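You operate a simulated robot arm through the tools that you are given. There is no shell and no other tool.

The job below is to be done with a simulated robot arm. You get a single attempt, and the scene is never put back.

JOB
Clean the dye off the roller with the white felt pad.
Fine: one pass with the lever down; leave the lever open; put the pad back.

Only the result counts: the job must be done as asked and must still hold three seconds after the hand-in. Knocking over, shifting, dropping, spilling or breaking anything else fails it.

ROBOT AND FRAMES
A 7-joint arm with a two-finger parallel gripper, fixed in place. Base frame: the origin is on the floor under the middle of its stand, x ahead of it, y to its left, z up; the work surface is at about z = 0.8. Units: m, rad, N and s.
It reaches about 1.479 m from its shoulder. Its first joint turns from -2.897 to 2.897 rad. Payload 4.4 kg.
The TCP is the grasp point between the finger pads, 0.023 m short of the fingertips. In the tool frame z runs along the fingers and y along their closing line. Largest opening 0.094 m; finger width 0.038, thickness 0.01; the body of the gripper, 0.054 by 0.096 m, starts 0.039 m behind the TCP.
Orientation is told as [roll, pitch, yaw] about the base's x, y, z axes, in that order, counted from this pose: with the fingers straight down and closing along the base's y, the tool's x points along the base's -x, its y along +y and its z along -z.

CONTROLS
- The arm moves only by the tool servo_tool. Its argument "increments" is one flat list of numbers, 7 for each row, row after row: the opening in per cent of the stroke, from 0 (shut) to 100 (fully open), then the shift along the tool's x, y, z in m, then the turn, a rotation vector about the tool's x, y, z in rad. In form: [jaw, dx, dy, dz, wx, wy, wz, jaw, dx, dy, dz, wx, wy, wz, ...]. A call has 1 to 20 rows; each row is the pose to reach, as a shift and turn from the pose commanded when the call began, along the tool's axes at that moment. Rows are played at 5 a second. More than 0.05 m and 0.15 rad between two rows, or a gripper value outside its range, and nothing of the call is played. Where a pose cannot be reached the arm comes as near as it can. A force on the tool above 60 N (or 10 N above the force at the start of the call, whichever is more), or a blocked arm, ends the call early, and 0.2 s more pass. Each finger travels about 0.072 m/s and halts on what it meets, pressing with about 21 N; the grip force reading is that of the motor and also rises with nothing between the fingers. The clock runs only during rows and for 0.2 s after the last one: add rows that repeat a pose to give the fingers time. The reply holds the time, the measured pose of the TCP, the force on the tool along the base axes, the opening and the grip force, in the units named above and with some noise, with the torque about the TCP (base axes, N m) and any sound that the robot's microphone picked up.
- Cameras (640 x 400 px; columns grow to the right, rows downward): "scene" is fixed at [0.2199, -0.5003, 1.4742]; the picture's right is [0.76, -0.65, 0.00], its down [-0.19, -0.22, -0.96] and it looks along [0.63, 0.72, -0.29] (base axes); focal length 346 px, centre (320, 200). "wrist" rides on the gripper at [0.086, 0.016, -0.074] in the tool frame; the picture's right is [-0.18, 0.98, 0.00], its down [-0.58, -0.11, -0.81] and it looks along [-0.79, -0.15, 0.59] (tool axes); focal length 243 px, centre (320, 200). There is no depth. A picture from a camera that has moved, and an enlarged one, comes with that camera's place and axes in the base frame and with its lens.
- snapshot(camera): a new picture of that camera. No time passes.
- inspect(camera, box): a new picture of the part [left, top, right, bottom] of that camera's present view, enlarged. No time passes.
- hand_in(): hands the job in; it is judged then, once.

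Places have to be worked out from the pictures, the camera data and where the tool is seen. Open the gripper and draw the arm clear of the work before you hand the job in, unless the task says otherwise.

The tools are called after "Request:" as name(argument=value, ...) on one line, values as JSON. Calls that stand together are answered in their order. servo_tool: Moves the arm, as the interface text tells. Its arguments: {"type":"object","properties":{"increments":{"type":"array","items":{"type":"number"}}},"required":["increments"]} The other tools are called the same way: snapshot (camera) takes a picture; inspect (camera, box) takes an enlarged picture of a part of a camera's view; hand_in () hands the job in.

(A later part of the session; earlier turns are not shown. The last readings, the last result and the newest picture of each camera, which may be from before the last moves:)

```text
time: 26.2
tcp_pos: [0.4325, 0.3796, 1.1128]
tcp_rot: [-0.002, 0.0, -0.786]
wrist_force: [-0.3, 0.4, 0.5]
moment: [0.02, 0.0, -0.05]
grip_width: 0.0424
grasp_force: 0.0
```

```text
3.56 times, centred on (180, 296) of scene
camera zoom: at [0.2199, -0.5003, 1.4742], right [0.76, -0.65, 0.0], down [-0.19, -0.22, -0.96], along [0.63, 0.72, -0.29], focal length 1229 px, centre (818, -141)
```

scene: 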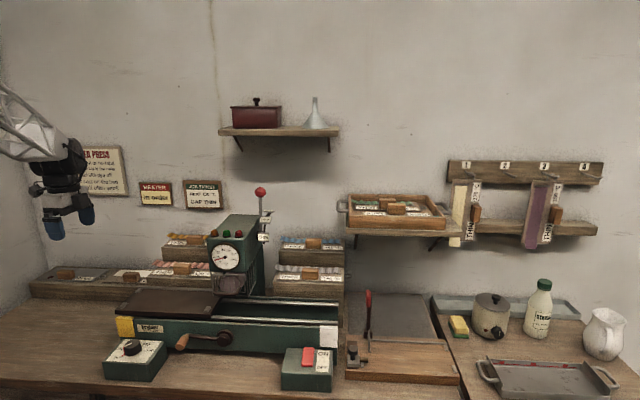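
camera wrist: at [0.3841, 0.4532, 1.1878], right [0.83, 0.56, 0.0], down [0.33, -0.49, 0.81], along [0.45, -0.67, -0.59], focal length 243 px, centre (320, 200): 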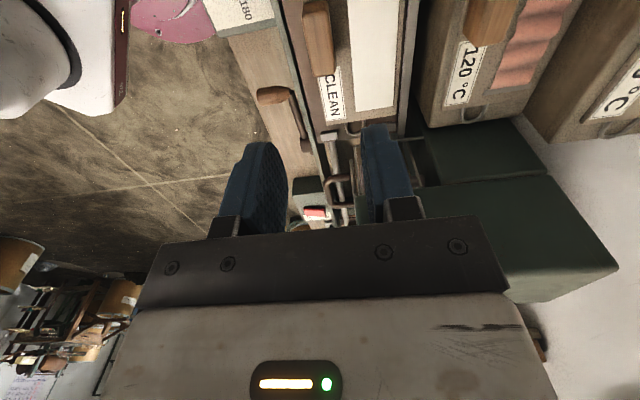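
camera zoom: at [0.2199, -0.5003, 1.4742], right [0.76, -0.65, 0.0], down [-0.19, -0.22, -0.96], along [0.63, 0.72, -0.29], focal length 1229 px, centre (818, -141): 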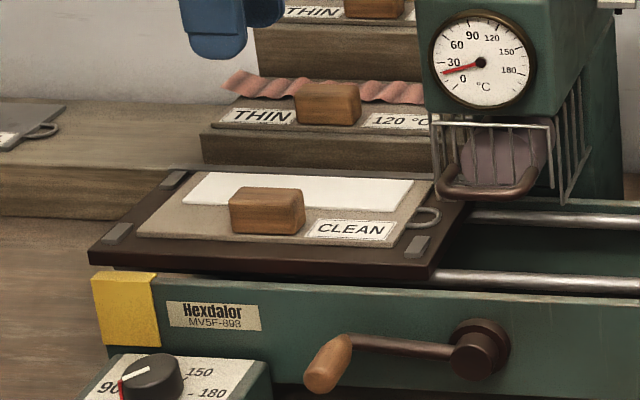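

The pad sits flat between the clips with the felt on the roller side. Next is the lever, so I'll rise, turn the tool back toward the wall and move in front of the lever for a close look.

Request:
servo_tool(increments=[45, -0.02, -0.012, -0.03, 0, 0, -0.143, 45, -0.042, -0.023, -0.055, 0, 0, -0.286, 45, -0.063, -0.034, -0.075, 0, 0, -0.429, 45, -0.085, -0.046, -0.092, 0, 0, -0.572, 45, -0.106, -0.057, -0.108, 0, 0, -0.715, 45, -0.127, -0.068, -0.122, 0, 0, -0.858, 45, -0.148, -0.079, -0.136, 0, 0, -1.001, 45, -0.169, -0.09, -0.149, 0, 0, -1.144, 45, -0.19, -0.102, -0.162, 0, 0, -1.287, 45, -0.211, -0.113, -0.175, 0, 0, -1.43, 45, -0.2326, -0.124, -0.187, 0, 0, -1.571, 45, -0.2326, -0.124, -0.187, 0, 0, -1.571])

Request:
snapshot(camera="wrist")

Request:
snapshot(camera="scene")

```text
time: 28.8
tcp_pos: [0.5107, 0.1271, 1.3007]
tcp_rot: [0.001, 0.002, 0.785]
wrist_force: [0.4, 0.0, -0.1]
moment: [-0.02, 0.02, -0.02]
grip_width: 0.0422
grasp_force: 0.1
```

```text
taken
camera wrist: at [0.4385, 0.0787, 1.3752], right [-0.57, 0.82, 0.0], down [0.49, 0.33, 0.81], along [0.67, 0.46, -0.59], focal length 243 px, centre (320, 200)
```

wrist: 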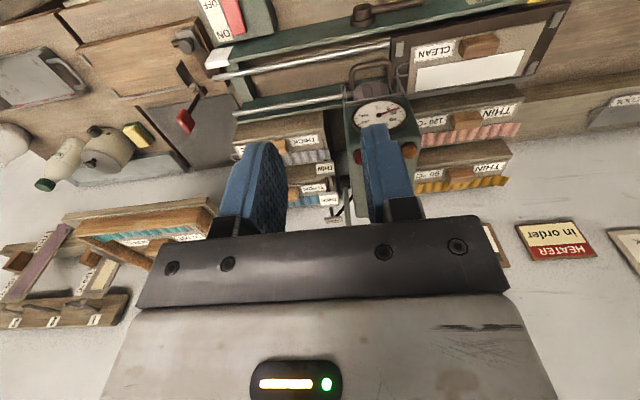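

```text
taken
```

scene: 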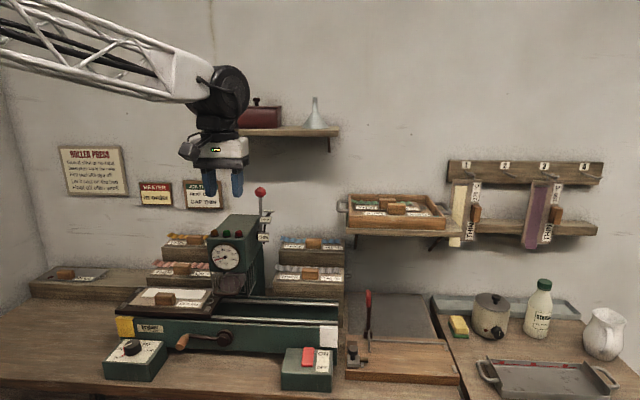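

The gripper hides the lever here. I'll raise by 15 cm, yaw slightly and open the jaws for a clear view.

Request:
servo_tool(increments=[70, 0, 0, -0.04, 0, 0, -0.05, 100, 0, 0, -0.08, 0, 0, -0.1, 100, 0, 0, -0.12, 0, 0, -0.14, 100, 0, 0, -0.15, 0, 0, -0.18, 100, 0, 0, -0.15, 0, 0, -0.18])

Request:
snapshot(camera="wrist")

Request:
inspect(camera="wrist", box=[240, 90, 420, 220])

```text
time: 30.0
tcp_pos: [0.5103, 0.1282, 1.4503]
tcp_rot: [0.001, 0.0, 0.965]
wrist_force: [-1.2, 0.6, -0.4]
moment: [0.0, -0.01, -0.01]
grip_width: 0.0942
grasp_force: 0.2
```

```text
taken
camera wrist: at [0.4482, 0.0663, 1.5244], right [-0.7, 0.71, 0.0], down [0.42, 0.42, 0.81], along [0.57, 0.57, -0.59], focal length 243 px, centre (320, 200)
```

wrist: 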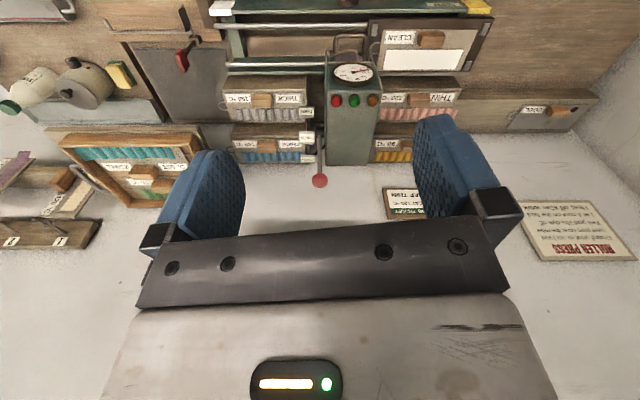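

```text
3.08 times, centred on (330, 155) of wrist
camera zoom: at [0.4482, 0.0663, 1.5244], right [-0.7, 0.71, 0.0], down [0.42, 0.42, 0.81], along [0.57, 0.57, -0.59], focal length 746 px, centre (289, 338)
```

zoom: 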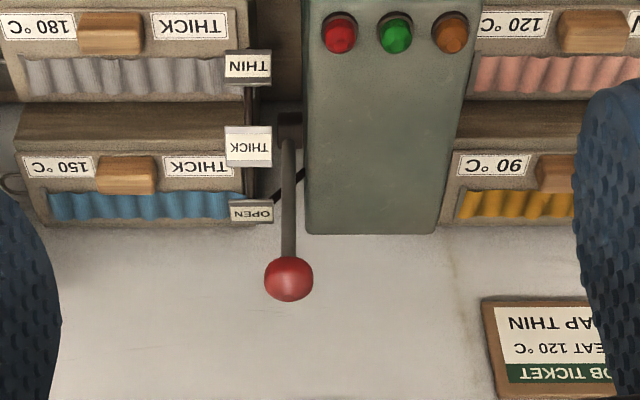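

This view is very clear: the ball is at about s=0.2715, n=0.730, z=1.210, and the head's right face is at s≈0.26. I'll enlarge the front of the head to see what room there is at the THIN end of the swing.

Request:
inspect(camera="wrist", box=[290, 30, 400, 130])

Request:
inspect(camera="scene", box=[200, 180, 290, 240])

```text
4.00 times, centred on (345, 80) of wrist
camera zoom: at [0.4482, 0.0663, 1.5244], right [-0.7, 0.71, 0.0], down [0.42, 0.42, 0.81], along [0.57, 0.57, -0.59], focal length 970 px, centre (220, 680)
```

zoom: 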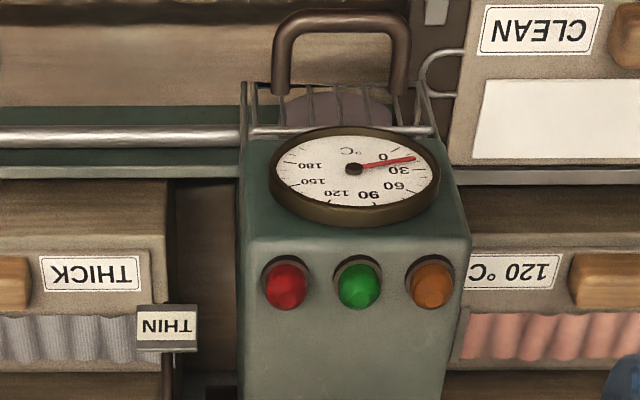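

```text
6.67 times, centred on (245, 210) of scene
camera zoom: at [0.2199, -0.5003, 1.4742], right [0.76, -0.65, 0.0], down [-0.19, -0.22, -0.96], along [0.63, 0.72, -0.29], focal length 2304 px, centre (820, 133)
```

zoom: 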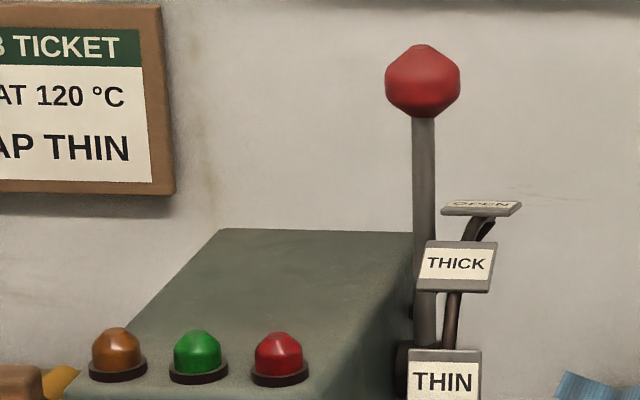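

The head's top is at about z=1.133, and the ball ends beside the head at THIN. My plan for the lever is to grip the ball from the front with the fingers tilted 45°, pull it forward, then press it the last bit down with closed fingers. First I'll position in front of and above it.

Request:
servo_tool(increments=[55, -0.0365, -0.007, 0.0225, 0, 0, 0.045, 55, -0.073, -0.0139, 0.045, 0, 0, 0.09, 55, -0.1095, -0.0208, 0.0675, 0, 0, 0.135, 55, -0.1459, -0.0277, 0.09, 0, 0, 0.18, 55, -0.1459, -0.0277, 0.09, 0, 0, 0.18])

```text
time: 31.2
tcp_pos: [0.6168, 0.2333, 1.3605]
tcp_rot: [-0.001, -0.001, 0.784]
wrist_force: [-0.1, 0.6, 0.7]
moment: [0.03, 0.03, 0.0]
grip_width: 0.0518
grasp_force: 0.0
```

Now I'll tilt the fingers 45° forward and approach to about 6 cm from the ball.

Request:
servo_tool(increments=[55, -0.005, 0, 0.01, 0, -0.131, 0, 55, -0.015, 0, 0.025, 0, -0.262, 0, 55, -0.03, 0, 0.045, 0, -0.393, 0, 55, -0.045, 0, 0.065, 0, -0.524, 0, 55, -0.06, 0, 0.085, 0, -0.655, 0, 55, -0.075, 0, 0.1, 0, -0.785, 0, 55, -0.075, 0, 0.1, 0, -0.785, 0])

Request:
snapshot(camera="wrist")

Request:
inspect(camera="scene", box=[180, 130, 340, 240])

```text
time: 32.8
tcp_pos: [0.6694, 0.2862, 1.2607]
tcp_rot: [-0.001, -0.784, 0.784]
wrist_force: [-1.0, -0.2, 0.1]
moment: [-0.01, 0.02, 0.0]
grip_width: 0.0517
grasp_force: 0.1
```

```text
taken
camera wrist: at [0.5769, 0.2166, 1.2513], right [-0.6, 0.79, 0.13], down [-0.04, -0.19, 0.98], along [0.8, 0.59, 0.14], focal length 243 px, centre (320, 200)
```

wrist: 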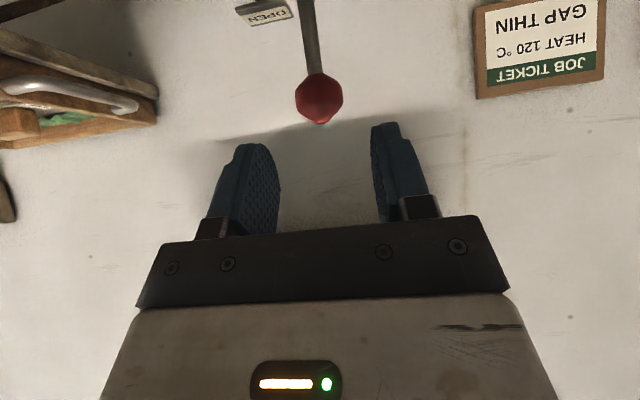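

```text
3.64 times, centred on (260, 185) of scene
camera zoom: at [0.2199, -0.5003, 1.4742], right [0.76, -0.65, 0.0], down [-0.19, -0.22, -0.96], along [0.63, 0.72, -0.29], focal length 1256 px, centre (538, 254)
```

zoom: 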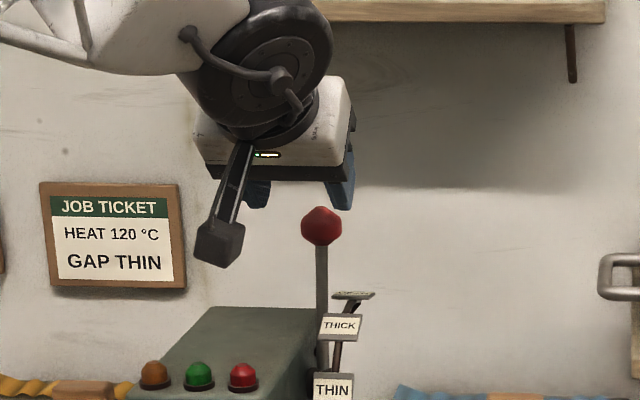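

The ball is centred between the fingers. I'll advance 6.5 cm along the tool axis so the pads straddle it, then look.

Request:
servo_tool(increments=[55, 0, 0, 0.02, 0, 0, 0, 55, -0.001, 0, 0.04, 0, 0, 0, 55, -0.002, 0, 0.055, 0, 0, 0, 55, -0.002, 0, 0.065, 0, 0, 0, 55, -0.002, 0, 0.065, 0, 0, 0])

Request:
snapshot(camera="wrist")

Request:
inspect(camera="scene", box=[210, 150, 310, 240])

```text
time: 34.0
tcp_pos: [0.7035, 0.3187, 1.2156]
tcp_rot: [0.001, -0.784, 0.786]
wrist_force: [-0.3, 0.4, 0.0]
moment: [-0.04, -0.01, 0.01]
grip_width: 0.0516
grasp_force: 0.1
```

```text
taken
camera wrist: at [0.6109, 0.2498, 1.2071], right [-0.6, 0.79, 0.13], down [-0.04, -0.19, 0.98], along [0.8, 0.59, 0.14], focal length 243 px, centre (320, 200)
```

wrist: 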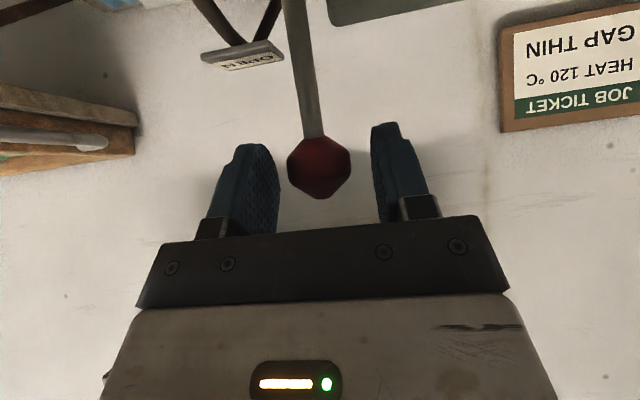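

```text
4.44 times, centred on (260, 195) of scene
camera zoom: at [0.2199, -0.5003, 1.4742], right [0.76, -0.65, 0.0], down [-0.19, -0.22, -0.96], along [0.63, 0.72, -0.29], focal length 1536 px, centre (587, 222)
```

zoom: 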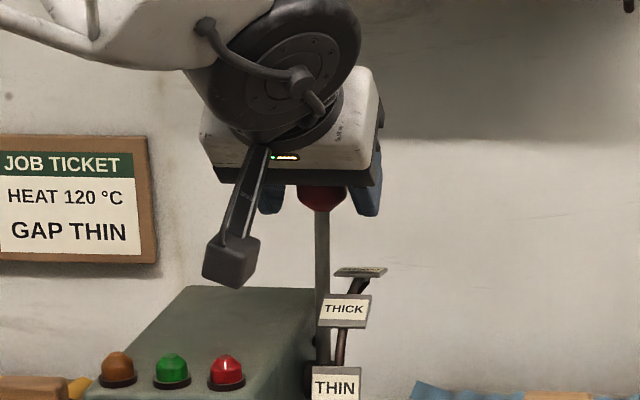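

The ball lies between the pads as planned. I'll close on it.

Request:
servo_tool(increments=[40, 0, 0, 0, 0, 0, 0, 25, 0, 0, 0, 0, 0, 0, 10, 0, 0, 0, 0, 0, 0, 10, 0, 0, 0, 0, 0, 0, 10, 0, 0, 0, 0, 0, 0])

```text
time: 35.2
tcp_pos: [0.7028, 0.3188, 1.216]
tcp_rot: [0.001, -0.784, 0.786]
wrist_force: [17.0, -15.7, -1.9]
moment: [-0.08, -0.33, -0.16]
grip_width: 0.0312
grasp_force: 44.6
```

The width reads 31.2 mm, so I have the ball, but there's a 23 N side load toward +s. I'll shift 2 mm that way to relieve it.

Request:
servo_tool(increments=[15, 0, -0.001, 0, 0, 0, 0, 15, 0, -0.002, 0, 0, 0, 0, 15, 0, -0.002, 0, 0, 0, 0])

```text
time: 36.0
tcp_pos: [0.7024, 0.3187, 1.2165]
tcp_rot: [-0.001, -0.786, 0.786]
wrist_force: [-17.4, -1.8, -0.1]
moment: [-0.67, 0.85, 0.12]
grip_width: 0.031
grasp_force: 45.3
```

Request:
servo_tool(increments=[15, 0, 0.0005, 0, 0, 0, 0, 15, 0, 0.0005, 0, 0, 0, 0, 15, 0, 0.0005, 0, 0, 0, 0])

Request:
snapshot(camera="wrist")

```text
time: 36.8
tcp_pos: [0.7033, 0.3183, 1.2157]
tcp_rot: [0.001, -0.785, 0.785]
wrist_force: [-19.0, 1.2, -1.5]
moment: [-0.37, 0.59, 0.08]
grip_width: 0.0309
grasp_force: 44.9
```

```text
taken
camera wrist: at [0.6116, 0.2495, 1.2071], right [-0.6, 0.79, 0.13], down [-0.04, -0.19, 0.98], along [0.8, 0.59, 0.14], focal length 243 px, centre (320, 200)
```

wrist: 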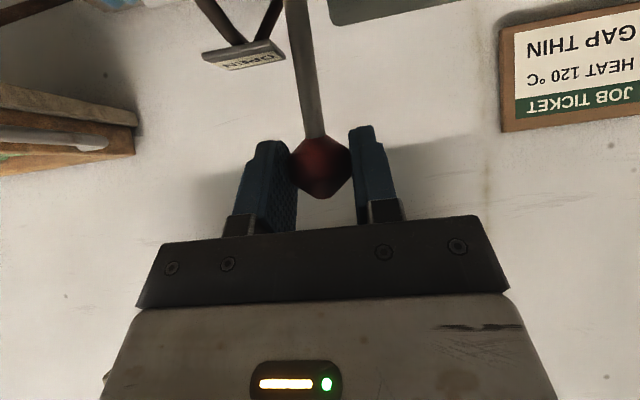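

The ball is held firmly. I'll pull it forward along the first part of its arc (pivot at about n=0.706, z=1.09, radius 0.122) and watch the forces.

Request:
servo_tool(increments=[20, 0.0081, 0, -0.0107, 0, 0, 0, 20, 0.0153, 0, -0.0187, 0, 0, 0, 20, 0.0232, 0, -0.0259, 0, 0, 0, 20, 0.0316, 0, -0.0323, 0, 0, 0, 20, 0.0407, 0, -0.0381, 0, 0, 0, 20, 0.0407, 0, -0.0381, 0, 0, 0])

Request:
snapshot(camera="wrist")

Request:
inspect(camera="scene", box=[200, 160, 310, 250])

```text
time: 38.2
tcp_pos: [0.6645, 0.279, 1.2142]
tcp_rot: [0.0, -0.785, 0.785]
wrist_force: [-11.0, 25.9, -0.4]
moment: [1.06, -0.75, 0.41]
grip_width: 0.0314
grasp_force: 45.5
```

```text
taken
camera wrist: at [0.5725, 0.2103, 1.2053], right [-0.6, 0.79, 0.13], down [-0.04, -0.19, 0.98], along [0.8, 0.59, 0.14], focal length 243 px, centre (320, 200)
```

wrist: 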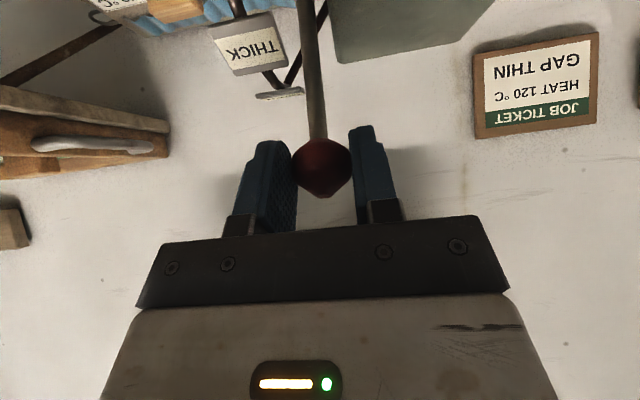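

```text
4.44 times, centred on (255, 205) of scene
camera zoom: at [0.2199, -0.5003, 1.4742], right [0.76, -0.65, 0.0], down [-0.19, -0.22, -0.96], along [0.63, 0.72, -0.29], focal length 1536 px, centre (609, 178)
```

zoom: 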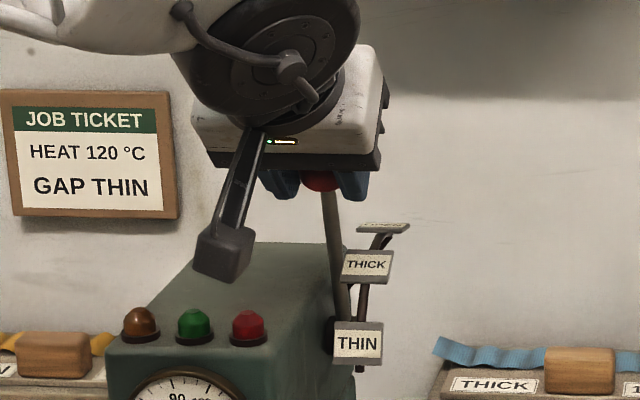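

The lever follows. I'll continue the arc to about 40°, trimming 0.8 mm sideways to cut the side load.

Request:
servo_tool(increments=[20, 0.0094, 0.0004, -0.005, 0, 0, 0, 20, 0.0193, 0.0008, -0.009, 0, 0, 0, 20, 0.0294, 0.0008, -0.0122, 0, 0, 0, 20, 0.0399, 0.0008, -0.0145, 0, 0, 0, 20, 0.0505, 0.0008, -0.0159, 0, 0, 0, 20, 0.0505, 0.0008, -0.0159, 0, 0, 0])

Request:
snapshot(camera="wrist")

Request:
inspect(camera="scene", box=[200, 170, 310, 260])

```text
time: 39.6
tcp_pos: [0.63, 0.2453, 1.1899]
tcp_rot: [-0.001, -0.784, 0.785]
wrist_force: [-1.9, 4.2, 13.5]
moment: [0.99, -1.01, 0.06]
grip_width: 0.0309
grasp_force: 45.0
```

```text
taken
camera wrist: at [0.5388, 0.1768, 1.1807], right [-0.6, 0.79, 0.13], down [-0.04, -0.19, 0.98], along [0.8, 0.59, 0.14], focal length 243 px, centre (320, 200)
```

wrist: 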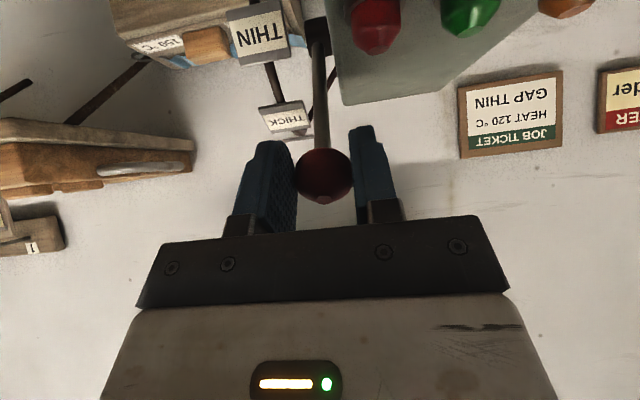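

```text
4.44 times, centred on (255, 215) of scene
camera zoom: at [0.2199, -0.5003, 1.4742], right [0.76, -0.65, 0.0], down [-0.19, -0.22, -0.96], along [0.63, 0.72, -0.29], focal length 1536 px, centre (609, 133)
```

zoom: 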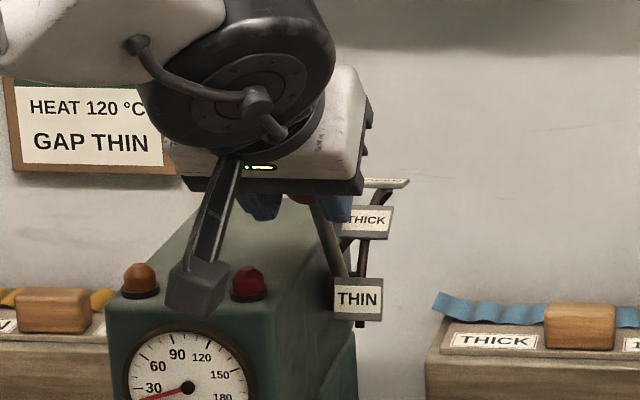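

The view shows the ball lagging in the grip at about 34°, right at the THICK notch, and slipping toward the pad edge. I'll let go, back off, and then push it from behind and above with closed fingers.

Request:
servo_tool(increments=[40, 0, 0, 0, 0, 0, 0, 55, 0, 0, 0, 0, 0, 0, 55, 0, 0, 0, 0, 0, 0, 55, 0, 0, -0.02, 0, 0, 0, 55, 0, 0, -0.045, 0, 0, 0, 55, 0, 0, -0.07, 0, 0, 0, 30, 0, 0, -0.07, 0, 0, 0, 0, 0, 0, -0.07, 0, 0, 0, 0, 0, 0, -0.07, 0, 0, 0, 0, 0, 0, -0.07, 0, 0, 0])

Request:
snapshot(camera="wrist")

Request:
inspect(camera="scene", box=[200, 170, 310, 260])

```text
time: 41.8
tcp_pos: [0.5948, 0.2122, 1.2388]
tcp_rot: [-0.001, -0.786, 0.785]
wrist_force: [0.7, 0.1, -0.5]
moment: [0.05, -0.02, 0.03]
grip_width: 0.0
grasp_force: 20.8
```

```text
taken
camera wrist: at [0.5034, 0.1426, 1.2302], right [-0.6, 0.79, 0.13], down [-0.04, -0.19, 0.98], along [0.8, 0.59, 0.14], focal length 243 px, centre (320, 200)
```

wrist: 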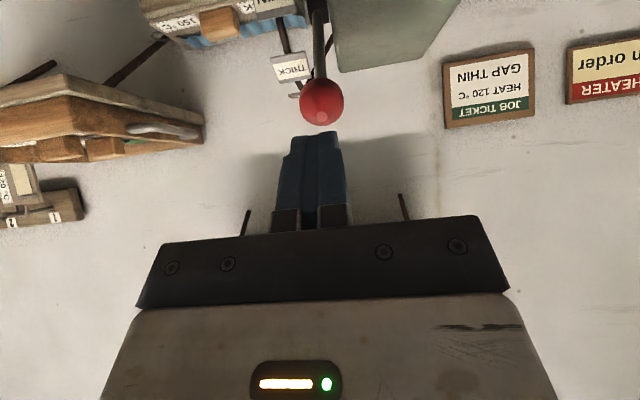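

```text
4.44 times, centred on (255, 215) of scene
camera zoom: at [0.2199, -0.5003, 1.4742], right [0.76, -0.65, 0.0], down [-0.19, -0.22, -0.96], along [0.63, 0.72, -0.29], focal length 1536 px, centre (609, 133)
```

zoom: 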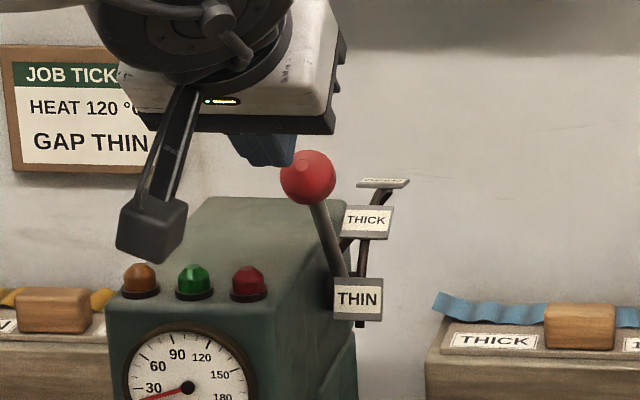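

The lever now rests at THICK, with the ball at about n=0.642, z=1.187. With closed fingers I'll go up and over to a point just behind and above the ball.

Request:
servo_tool(increments=[0, -0.0285, -0.002, 0.0065, 0, 0, 0, 0, -0.057, -0.0045, 0.0129, 0, 0, 0, 0, -0.0747, -0.0045, 0.0341, 0, 0, 0, 0, -0.0923, -0.0045, 0.0553, 0, 0, 0, 0, -0.079, -0.0045, 0.0643, 0, 0, 0, 0, -0.0658, -0.0045, 0.0733, 0, 0, 0, 0, -0.0658, -0.0045, 0.0733, 0, 0, 0])

Request:
snapshot(camera="wrist")

Request:
inspect(camera="scene", box=[200, 170, 310, 260])

```text
time: 43.4
tcp_pos: [0.6686, 0.2784, 1.234]
tcp_rot: [0.001, -0.784, 0.785]
wrist_force: [0.4, 0.1, -0.5]
moment: [0.01, -0.03, -0.02]
grip_width: 0.0
grasp_force: 21.0
```

```text
taken
camera wrist: at [0.5767, 0.209, 1.2245], right [-0.6, 0.79, 0.13], down [-0.04, -0.19, 0.98], along [0.8, 0.59, 0.14], focal length 243 px, centre (320, 200)
```

wrist: 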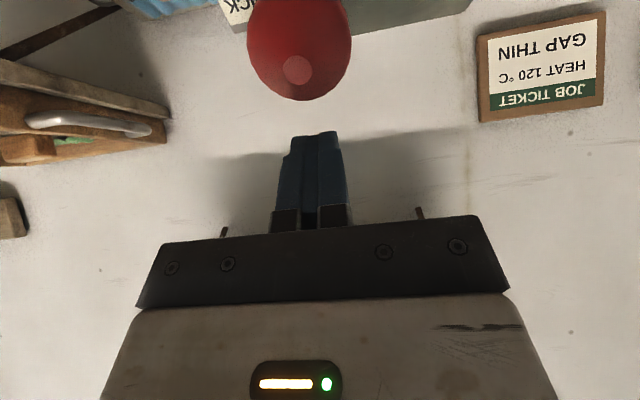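

```text
4.44 times, centred on (255, 215) of scene
camera zoom: at [0.2199, -0.5003, 1.4742], right [0.76, -0.65, 0.0], down [-0.19, -0.22, -0.96], along [0.63, 0.72, -0.29], focal length 1536 px, centre (609, 133)
```

zoom: 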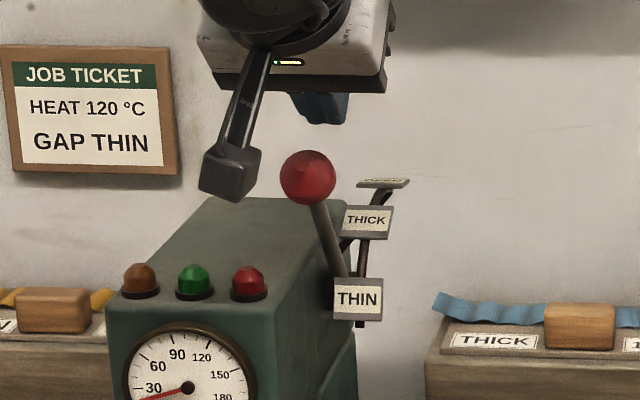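

Closed fingers are behind and above the ball. I'll push it along the arc to about 55° and check.

Request:
servo_tool(increments=[0, 0.01, 0, 0, 0, 0, 0, 0, 0.017, 0, 0, 0, 0, 0, 0, 0.0241, 0, -0.0008, 0, 0, 0, 0, 0.0347, 0, -0.0013, 0, 0, 0, 0, 0.0453, 0, -0.0008, 0, 0, 0, 0, 0.0557, 0, 0.0005, 0, 0, 0, 0, 0.0557, 0, 0.0005, 0, 0, 0])

Request:
snapshot(camera="wrist")

Request:
inspect(camera="scene", box=[200, 170, 310, 260])

```text
time: 45.0
tcp_pos: [0.6406, 0.2503, 1.1952]
tcp_rot: [0.001, -0.785, 0.784]
wrist_force: [0.2, 0.6, -0.6]
moment: [-0.02, 0.01, 0.0]
grip_width: 0.0
grasp_force: 21.2
```

```text
taken
camera wrist: at [0.5488, 0.181, 1.1855], right [-0.6, 0.79, 0.13], down [-0.04, -0.19, 0.98], along [0.8, 0.59, 0.14], focal length 243 px, centre (320, 200)
```

wrist: 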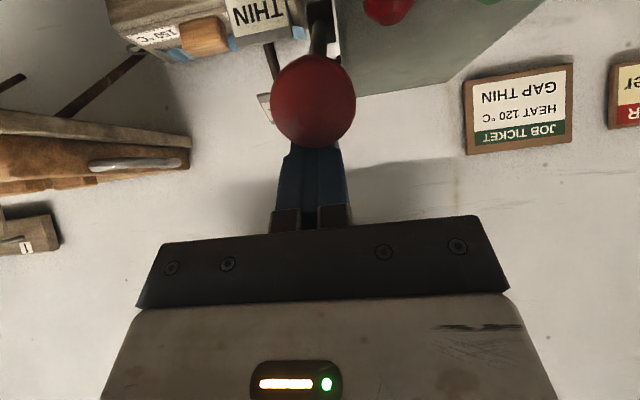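

```text
4.44 times, centred on (255, 215) of scene
camera zoom: at [0.2199, -0.5003, 1.4742], right [0.76, -0.65, 0.0], down [-0.19, -0.22, -0.96], along [0.63, 0.72, -0.29], focal length 1536 px, centre (609, 133)
```

zoom: 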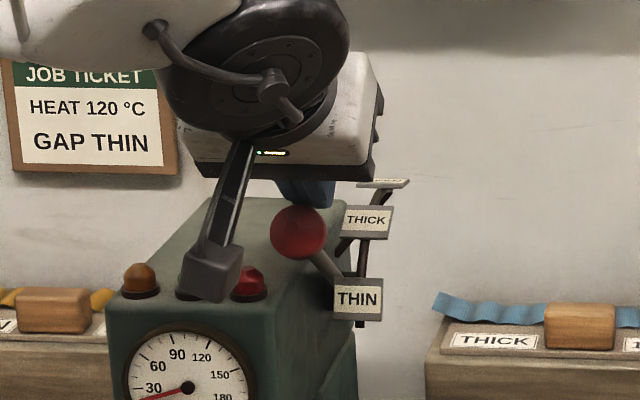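

The lever is now past THICK at about 53°, with no residual force. I'll keep pushing toward THIN.

Request:
servo_tool(increments=[0, 0.0103, 0, 0.0023, 0, 0, 0, 0, 0.0203, 0, 0.0055, 0, 0, 0, 0, 0.0301, 0, 0.0095, 0, 0, 0, 0, 0.0301, 0, 0.0095, 0, 0, 0])

Request:
snapshot(camera="wrist")

Request:
inspect(camera="scene", box=[200, 180, 310, 270])

```text
time: 46.0
tcp_pos: [0.6301, 0.2394, 1.1662]
tcp_rot: [-0.001, -0.787, 0.786]
wrist_force: [0.3, -1.1, 0.2]
moment: [-0.02, -0.02, 0.04]
grip_width: 0.0
grasp_force: 20.9
```

```text
taken
camera wrist: at [0.5387, 0.1708, 1.1577], right [-0.6, 0.79, 0.13], down [-0.04, -0.19, 0.98], along [0.8, 0.59, 0.14], focal length 243 px, centre (320, 200)
```

wrist: 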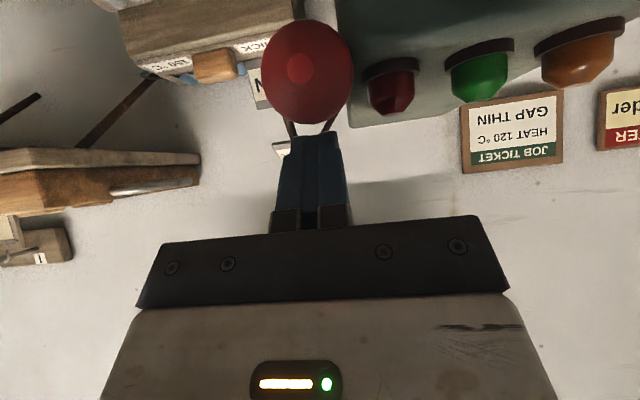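

```text
4.44 times, centred on (255, 225) of scene
camera zoom: at [0.2199, -0.5003, 1.4742], right [0.76, -0.65, 0.0], down [-0.19, -0.22, -0.96], along [0.63, 0.72, -0.29], focal length 1536 px, centre (609, 89)
```

zoom: 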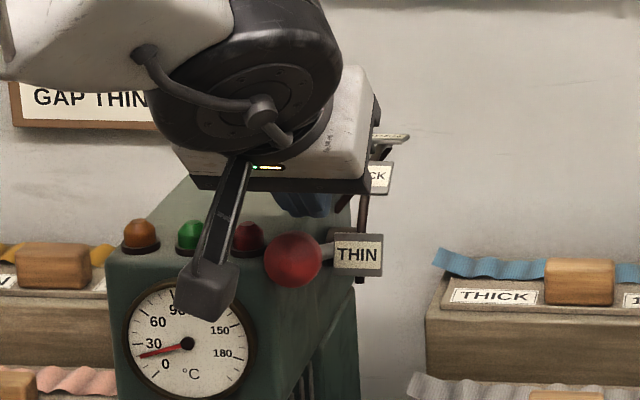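

The lever seems to have dropped into THIN ahead of the finger. I'll press a little further to confirm it's at its end stop.

Request:
servo_tool(increments=[0, 0.005, 0, 0.002, 0, 0, 0, 0, 0.01, 0, 0.005, 0, 0, 0, 0, 0.014, 0, 0.007, 0, 0, 0, 0, 0.014, 0, 0.007, 0, 0, 0])

Request:
inspect(camera="scene", box=[200, 180, 310, 270])

```text
time: 47.0
tcp_pos: [0.6282, 0.2366, 1.1547]
tcp_rot: [-0.004, -0.789, 0.787]
wrist_force: [22.9, 18.6, 30.2]
moment: [0.04, 0.04, -0.06]
grip_width: 0.0
grasp_force: 21.5
```

```text
4.44 times, centred on (255, 225) of scene
camera zoom: at [0.2199, -0.5003, 1.4742], right [0.76, -0.65, 0.0], down [-0.19, -0.22, -0.96], along [0.63, 0.72, -0.29], focal length 1536 px, centre (609, 89)
```

zoom: 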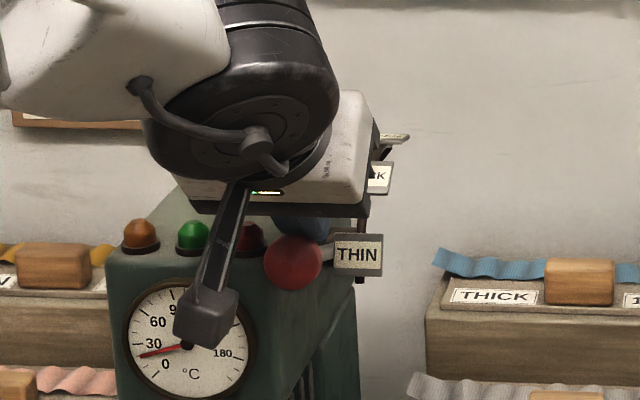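

42 N of resistance with no further motion means the lever is fully down at THIN. I'll back off up and away and look at the press.

Request:
servo_tool(increments=[0, -0.015, 0, 0, 0, 0, 0, 0, -0.035, 0, -0.01, 0, 0, 0, 0, -0.05, 0, -0.05, 0, 0, 0, 0, -0.05, 0, -0.09, 0, 0, 0, 0, -0.04, 0, -0.13, 0, 0, 0, 0, -0.02, 0, -0.17, 0, 0, 0, 0, 0.0, 0, -0.21, 0, 0, 0])

Request:
snapshot(camera="scene")

Request:
inspect(camera="scene", box=[180, 200, 290, 320])

Request:
snapshot(camera="wrist")

```text
time: 48.6
tcp_pos: [0.5229, 0.1315, 1.2983]
tcp_rot: [0.001, -0.785, 0.784]
wrist_force: [-0.8, 0.4, -0.7]
moment: [0.0, 0.0, -0.02]
grip_width: 0.0001
grasp_force: 20.8
```

```text
taken
```

scene: 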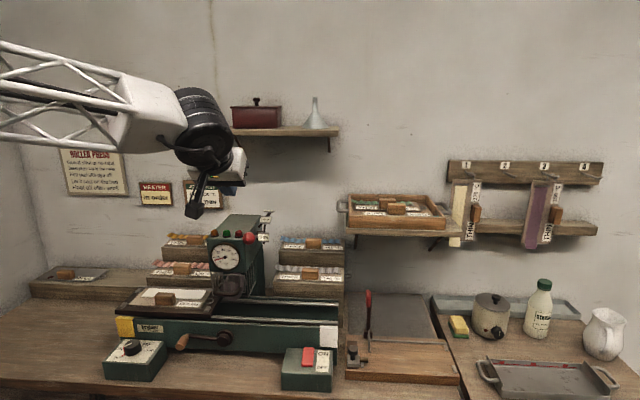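

```text
3.33 times, centred on (235, 260) of scene
camera zoom: at [0.2199, -0.5003, 1.4742], right [0.76, -0.65, 0.0], down [-0.19, -0.22, -0.96], along [0.63, 0.72, -0.29], focal length 1152 px, centre (603, 0)
```

zoom: 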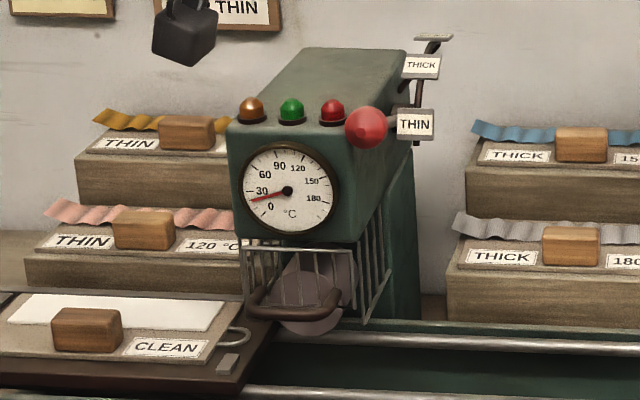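

```text
taken
camera wrist: at [0.431, 0.0618, 1.2907], right [-0.6, 0.79, 0.13], down [-0.03, -0.19, 0.98], along [0.8, 0.59, 0.14], focal length 243 px, centre (320, 200)
```

wrist: 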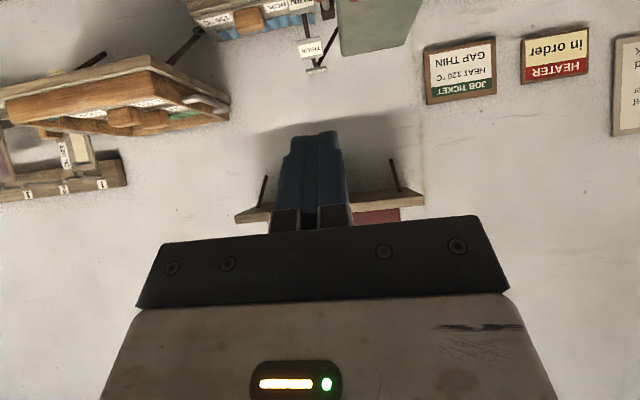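

The roller has dropped to the bed line and the lever stays at THIN. Next is the crank, so I'll lower the tool in front of the press to measure the crank handle with the wrist camera.

Request:
servo_tool(increments=[0, 0.0354, 0.0134, 0.0243, 0, 0, 0, 0, 0.0709, 0.0268, 0.0486, 0, 0, 0, 0, 0.1063, 0.0401, 0.0729, 0, 0, 0, 0, 0.1418, 0.0535, 0.0973, 0, 0, 0, 0, 0.1772, 0.0669, 0.1216, 0, 0, 0, 0, 0.2126, 0.0803, 0.1459, 0, 0, 0, 0, 0.2481, 0.0936, 0.1702, 0, 0, 0, 0, 0.2835, 0.107, 0.1945, 0, 0, 0, 0, 0.2835, 0.107, 0.1945, 0, 0, 0])

Request:
snapshot(camera="wrist")

Request:
snapshot(camera="scene")

```text
time: 50.6
tcp_pos: [0.4021, 0.1629, 0.9607]
tcp_rot: [0.0, -0.785, 0.782]
wrist_force: [-0.2, 0.5, 0.4]
moment: [0.01, -0.01, 0.01]
grip_width: 0.0
grasp_force: 20.8
```

```text
taken
camera wrist: at [0.3105, 0.0932, 0.9528], right [-0.6, 0.79, 0.13], down [-0.04, -0.19, 0.98], along [0.8, 0.59, 0.14], focal length 243 px, centre (320, 200)
```

wrist: 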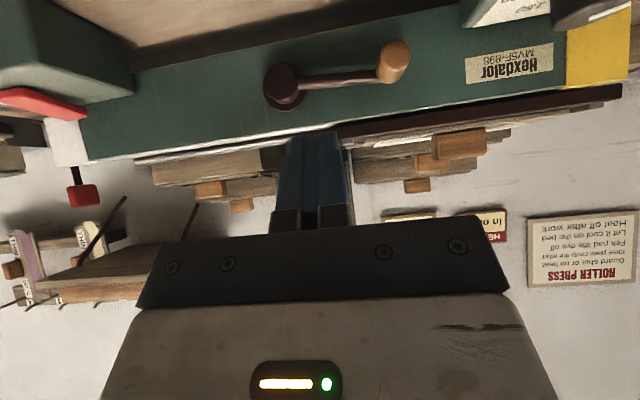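

```text
taken
```

scene: 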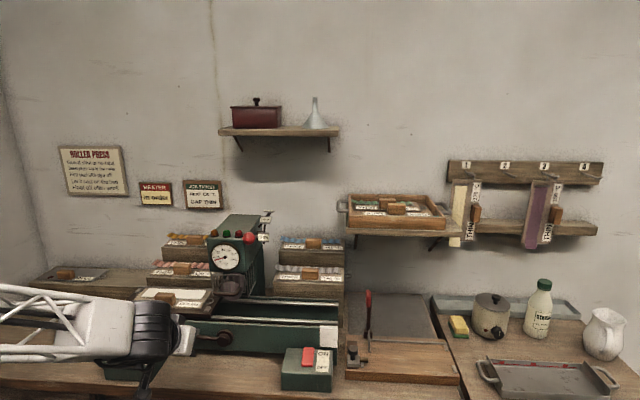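

Request:
inspect(camera="wrist", box=[240, 20, 440, 140])

Request:
inspect(camera="scene", box=[150, 310, 270, 385])

```text
3.20 times, centred on (340, 80) of wrist
camera zoom: at [0.3105, 0.0932, 0.9528], right [-0.6, 0.79, 0.13], down [-0.04, -0.19, 0.98], along [0.8, 0.59, 0.14], focal length 776 px, centre (256, 584)
```

zoom: 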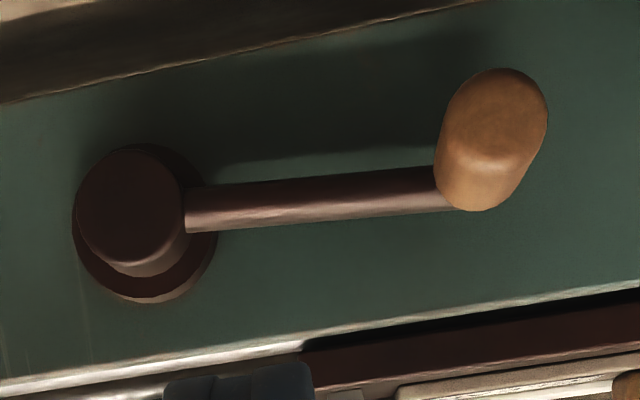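

```text
5.33 times, centred on (210, 348) of scene
camera zoom: at [0.2199, -0.5003, 1.4742], right [0.76, -0.65, 0.0], down [-0.19, -0.22, -0.96], along [0.63, 0.72, -0.29], focal length 1843 px, centre (907, -587)
```

zoom: 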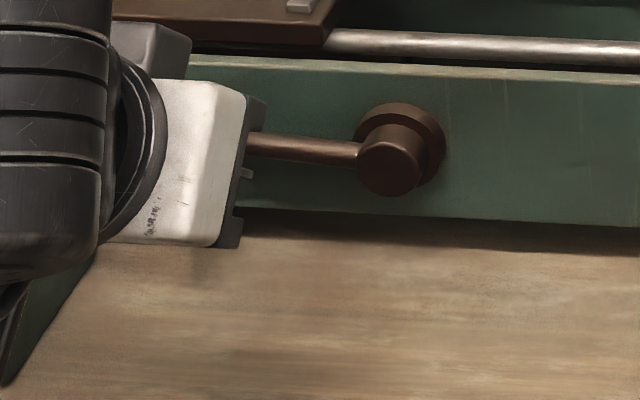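

From both cameras:
- **Hub:** about s=0.211, z=0.876.
- **Handle centre:** about s=0.1165, z=0.885, spanning n 0.479–0.512.
- **Crank radius:** about 0.095 m. The handle must swing over the top, since the bench blocks the bottom.

I'll move above the handle with the fingers nearly vertical, tilted 10°.

Request:
servo_tool(increments=[20, -0.02, 0.01, 0.0, 0, 0.122, 0, 55, -0.035, 0.022, 0.015, 0, 0.244, 0, 55, -0.045, 0.034, 0.03, 0, 0.366, 0, 55, -0.05, 0.045, 0.043, 0, 0.488, 0, 55, -0.0506, 0.0526, 0.0548, 0, 0.61, 0, 55, -0.0506, 0.0526, 0.0548, 0, 0.61, 0])

Request:
snapshot(camera="wrist")

Request:
inspect(camera="scene", box=[120, 260, 280, 370])

```text
time: 52.0
tcp_pos: [0.4166, 0.2526, 0.9591]
tcp_rot: [-0.001, -0.174, 0.785]
wrist_force: [-0.1, 0.6, 0.3]
moment: [0.02, -0.01, 0.03]
grip_width: 0.0519
grasp_force: 0.0
```

```text
taken
camera wrist: at [0.3363, 0.1952, 1.0167], right [-0.57, 0.82, 0.03], down [0.38, 0.23, 0.89], along [0.73, 0.52, -0.45], focal length 243 px, centre (320, 200)
```

wrist: 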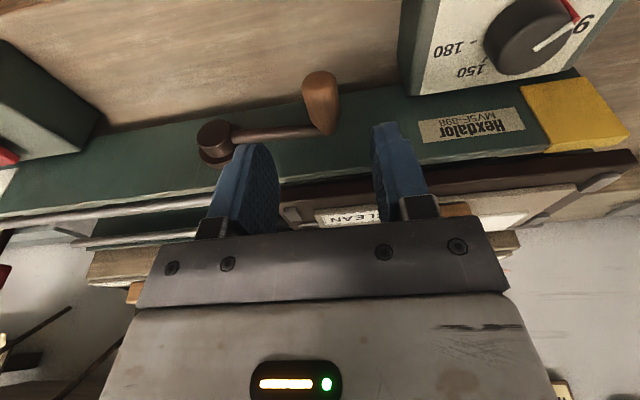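

```text
3.64 times, centred on (200, 315) of scene
camera zoom: at [0.2199, -0.5003, 1.4742], right [0.76, -0.65, 0.0], down [-0.19, -0.22, -0.96], along [0.63, 0.72, -0.29], focal length 1256 px, centre (756, -218)
```

zoom: 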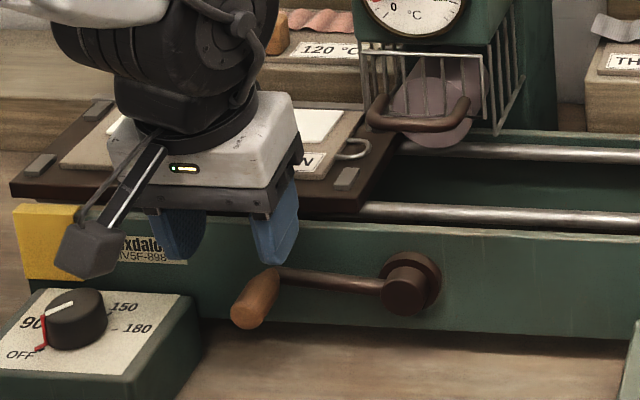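

The TCP is right above the handle (s=0.116). I'll descend 7 cm along the tool axis to straddle it.

Request:
servo_tool(increments=[55, 0, 0, 0.02, 0, 0, 0, 55, 0, 0, 0.04, 0, 0, 0, 55, 0, 0, 0.055, 0, 0, 0, 55, 0, 0, 0.065, 0, 0, 0, 55, 0, 0, 0.07, 0, 0, 0, 55, 0, 0, 0.07, 0, 0, 0])

Request:
snapshot(camera="wrist")

Request:
inspect(camera="scene", box=[120, 280, 280, 390])

```text
time: 53.4
tcp_pos: [0.427, 0.2607, 0.8896]
tcp_rot: [0.0, -0.175, 0.787]
wrist_force: [-0.9, -1.0, -0.4]
moment: [0.03, -0.01, 0.02]
grip_width: 0.0516
grasp_force: 0.0
```

```text
taken
camera wrist: at [0.3456, 0.2026, 0.948], right [-0.57, 0.82, 0.03], down [0.38, 0.23, 0.9], along [0.73, 0.52, -0.44], focal length 243 px, centre (320, 200)
```

wrist: 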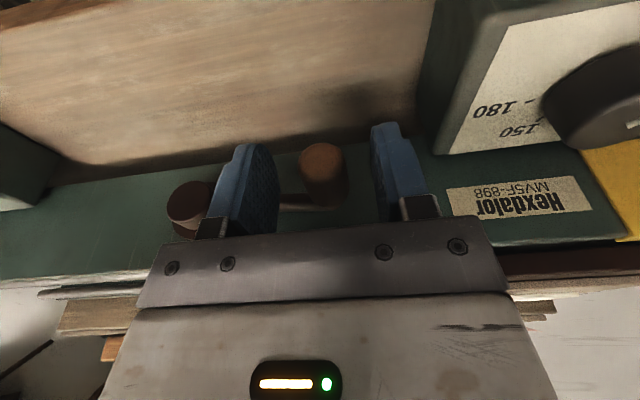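

```text
3.64 times, centred on (200, 335) of scene
camera zoom: at [0.2199, -0.5003, 1.4742], right [0.76, -0.65, 0.0], down [-0.19, -0.22, -0.96], along [0.63, 0.72, -0.29], focal length 1256 px, centre (756, -291)
```

zoom: 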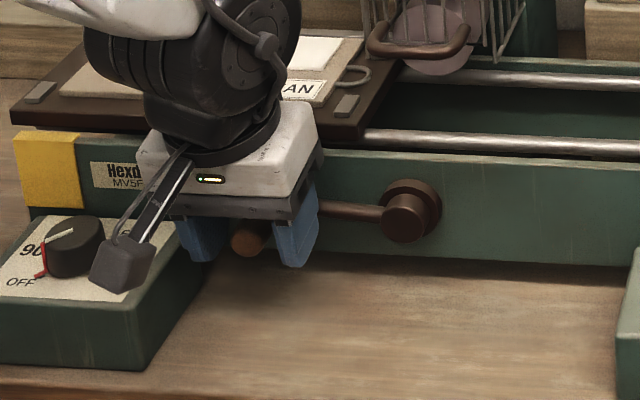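

The handle is centred between the fingers. I'll close on it.

Request:
servo_tool(increments=[40, 0, 0, 0, 0, 0, 0, 25, 0, 0, 0, 0, 0, 0, 10, 0, 0, 0, 0, 0, 0, 5, 0, 0, 0, 0, 0, 0, 5, 0, 0, 0, 0, 0, 0])

Request:
snapshot(camera="wrist")

```text
time: 54.6
tcp_pos: [0.426, 0.2613, 0.89]
tcp_rot: [0.0, -0.173, 0.785]
wrist_force: [-26.3, 32.6, 2.2]
moment: [0.16, 0.27, 0.27]
grip_width: 0.0251
grasp_force: 21.5
```

```text
taken
camera wrist: at [0.3452, 0.2029, 0.948], right [-0.57, 0.82, 0.03], down [0.38, 0.23, 0.9], along [0.73, 0.52, -0.44], focal length 243 px, centre (320, 200)
```

wrist: 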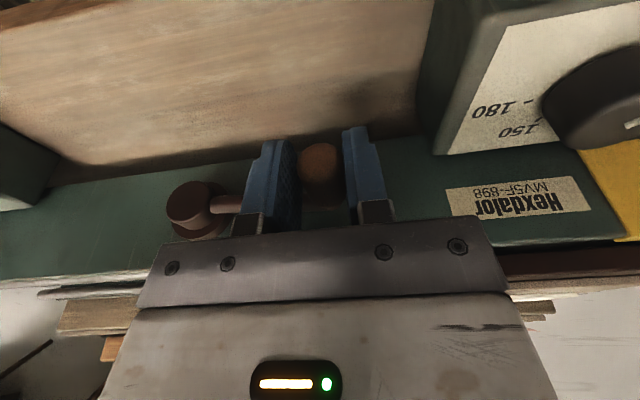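

The grip width is 25 mm, but there's a 41 N side load toward −s. I'll shift the tool 1.5 mm that way.

Request:
servo_tool(increments=[5, 0, 0.0008, 0, 0, 0, 0, 5, 0, 0.0015, 0, 0, 0, 0, 5, 0, 0.0015, 0, 0, 0, 0])

```text
time: 55.4
tcp_pos: [0.4247, 0.2628, 0.8903]
tcp_rot: [0.0, -0.175, 0.786]
wrist_force: [-10.8, 15.9, 3.7]
moment: [-0.16, 0.34, 0.04]
grip_width: 0.0227
grasp_force: 45.0
```

Request:
servo_tool(increments=[5, 0, 0.0008, 0, 0, 0, 0, 5, 0, 0.001, 0, 0, 0, 0, 5, 0, 0.001, 0, 0, 0, 0])

```text
time: 56.2
tcp_pos: [0.4243, 0.262, 0.8887]
tcp_rot: [-0.001, -0.176, 0.785]
wrist_force: [31.0, -41.7, 2.1]
moment: [-0.25, -0.32, -0.04]
grip_width: 0.0225
grasp_force: 45.0
```

Request:
servo_tool(increments=[5, 0, -0.0004, 0, 0, 0, 0, 5, 0, -0.0007, 0, 0, 0, 0, 5, 0, -0.0007, 0, 0, 0, 0])

```text
time: 57.0
tcp_pos: [0.425, 0.2615, 0.8911]
tcp_rot: [0.0, -0.173, 0.785]
wrist_force: [36.5, -44.0, -1.0]
moment: [-0.29, -0.27, -0.08]
grip_width: 0.0225
grasp_force: 45.0
```

Request:
servo_tool(increments=[15, 0, -0.0005, 0, 0, 0, 0, 20, 0, -0.001, 0, 0, 0, 0, 20, 0, -0.001, 0, 0, 0, 0])

```text
time: 57.8
tcp_pos: [0.4254, 0.2624, 0.89]
tcp_rot: [0.001, -0.174, 0.786]
wrist_force: [8.9, -6.1, 3.3]
moment: [-0.42, 0.34, -0.1]
grip_width: 0.0226
grasp_force: 45.5
```

The side load is down to about 10 N. Now I'll start cranking up and over, 25° first in small steps, watching whether the bed follows.

Request:
servo_tool(increments=[15, -0.0013, -0.001, -0.0074, 0, 0, 0, 15, -0.0027, -0.0028, -0.0154, 0, 0, 0, 15, -0.0041, -0.0053, -0.0232, 0, 0, 0, 15, -0.0054, -0.0085, -0.0307, 0, 0, 0, 15, -0.0067, -0.0123, -0.038, 0, 0, 0])

Request:
snapshot(camera="wrist")

Request:
inspect(camera="scene", box=[100, 250, 290, 380])

```text
time: 59.0
tcp_pos: [0.4355, 0.2512, 0.9303]
tcp_rot: [0.0, -0.176, 0.785]
wrist_force: [-10.3, 9.5, 6.7]
moment: [0.11, 0.04, 0.19]
grip_width: 0.0226
grasp_force: 16.5
```

```text
taken
camera wrist: at [0.3536, 0.1946, 0.9876], right [-0.57, 0.82, 0.03], down [0.38, 0.23, 0.9], along [0.73, 0.52, -0.44], focal length 243 px, centre (320, 200)
```

wrist: 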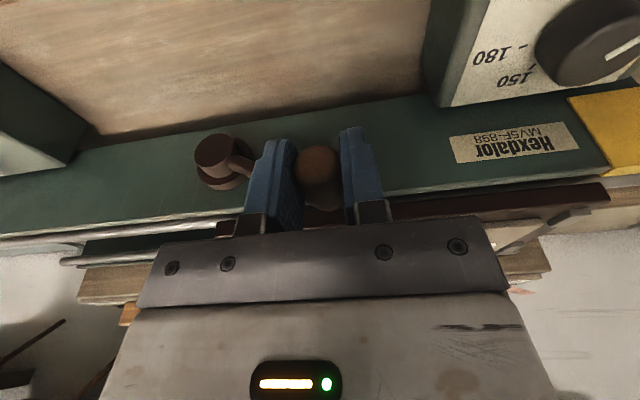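

```text
3.08 times, centred on (195, 315) of scene
camera zoom: at [0.2199, -0.5003, 1.4742], right [0.76, -0.65, 0.0], down [-0.19, -0.22, -0.96], along [0.63, 0.72, -0.29], focal length 1063 px, centre (705, -154)
```

zoom: 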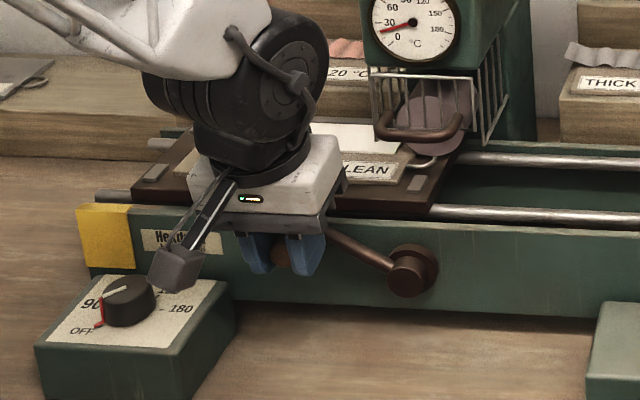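

The bed is moving right with the crank, forces are low and the grip is steady. I'll continue to about 120°.

Request:
servo_tool(increments=[15, -0.0012, -0.0045, -0.0069, 0, 0, 0, 15, -0.0024, -0.0095, -0.0133, 0, 0, 0, 15, -0.0034, -0.0151, -0.0193, 0, 0, 0, 15, -0.0044, -0.0212, -0.0248, 0, 0, 0, 15, -0.0053, -0.0278, -0.0298, 0, 0, 0, 15, -0.006, -0.0348, -0.0342, 0, 0, 0])

Request:
snapshot(camera="wrist")

Request:
inspect(camera="scene", box=[100, 240, 290, 370])

```text
time: 60.4
tcp_pos: [0.4578, 0.2293, 0.964]
tcp_rot: [0.0, -0.175, 0.785]
wrist_force: [-9.1, -1.5, -0.6]
moment: [0.62, -0.09, 0.03]
grip_width: 0.0223
grasp_force: 45.2
```

```text
taken
camera wrist: at [0.3777, 0.1703, 1.021], right [-0.57, 0.82, 0.03], down [0.38, 0.23, 0.9], along [0.73, 0.52, -0.44], focal length 243 px, centre (320, 200)
```

wrist: 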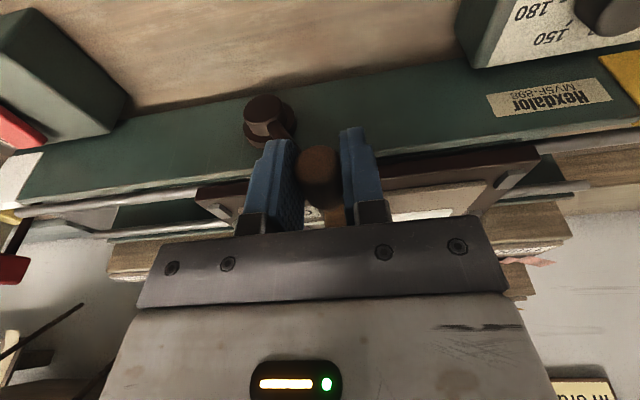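

```text
3.08 times, centred on (195, 305) of scene
camera zoom: at [0.2199, -0.5003, 1.4742], right [0.76, -0.65, 0.0], down [-0.19, -0.22, -0.96], along [0.63, 0.72, -0.29], focal length 1063 px, centre (705, -123)
```

zoom: 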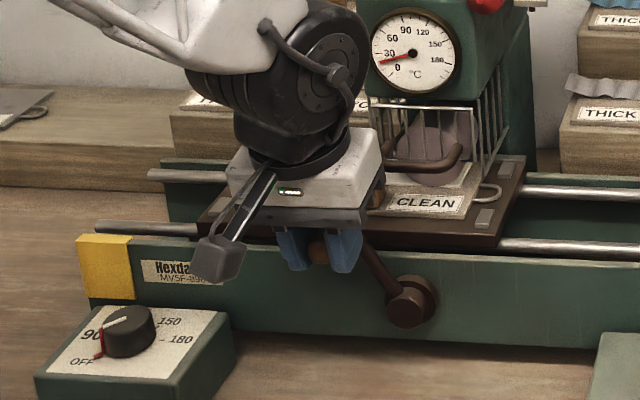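

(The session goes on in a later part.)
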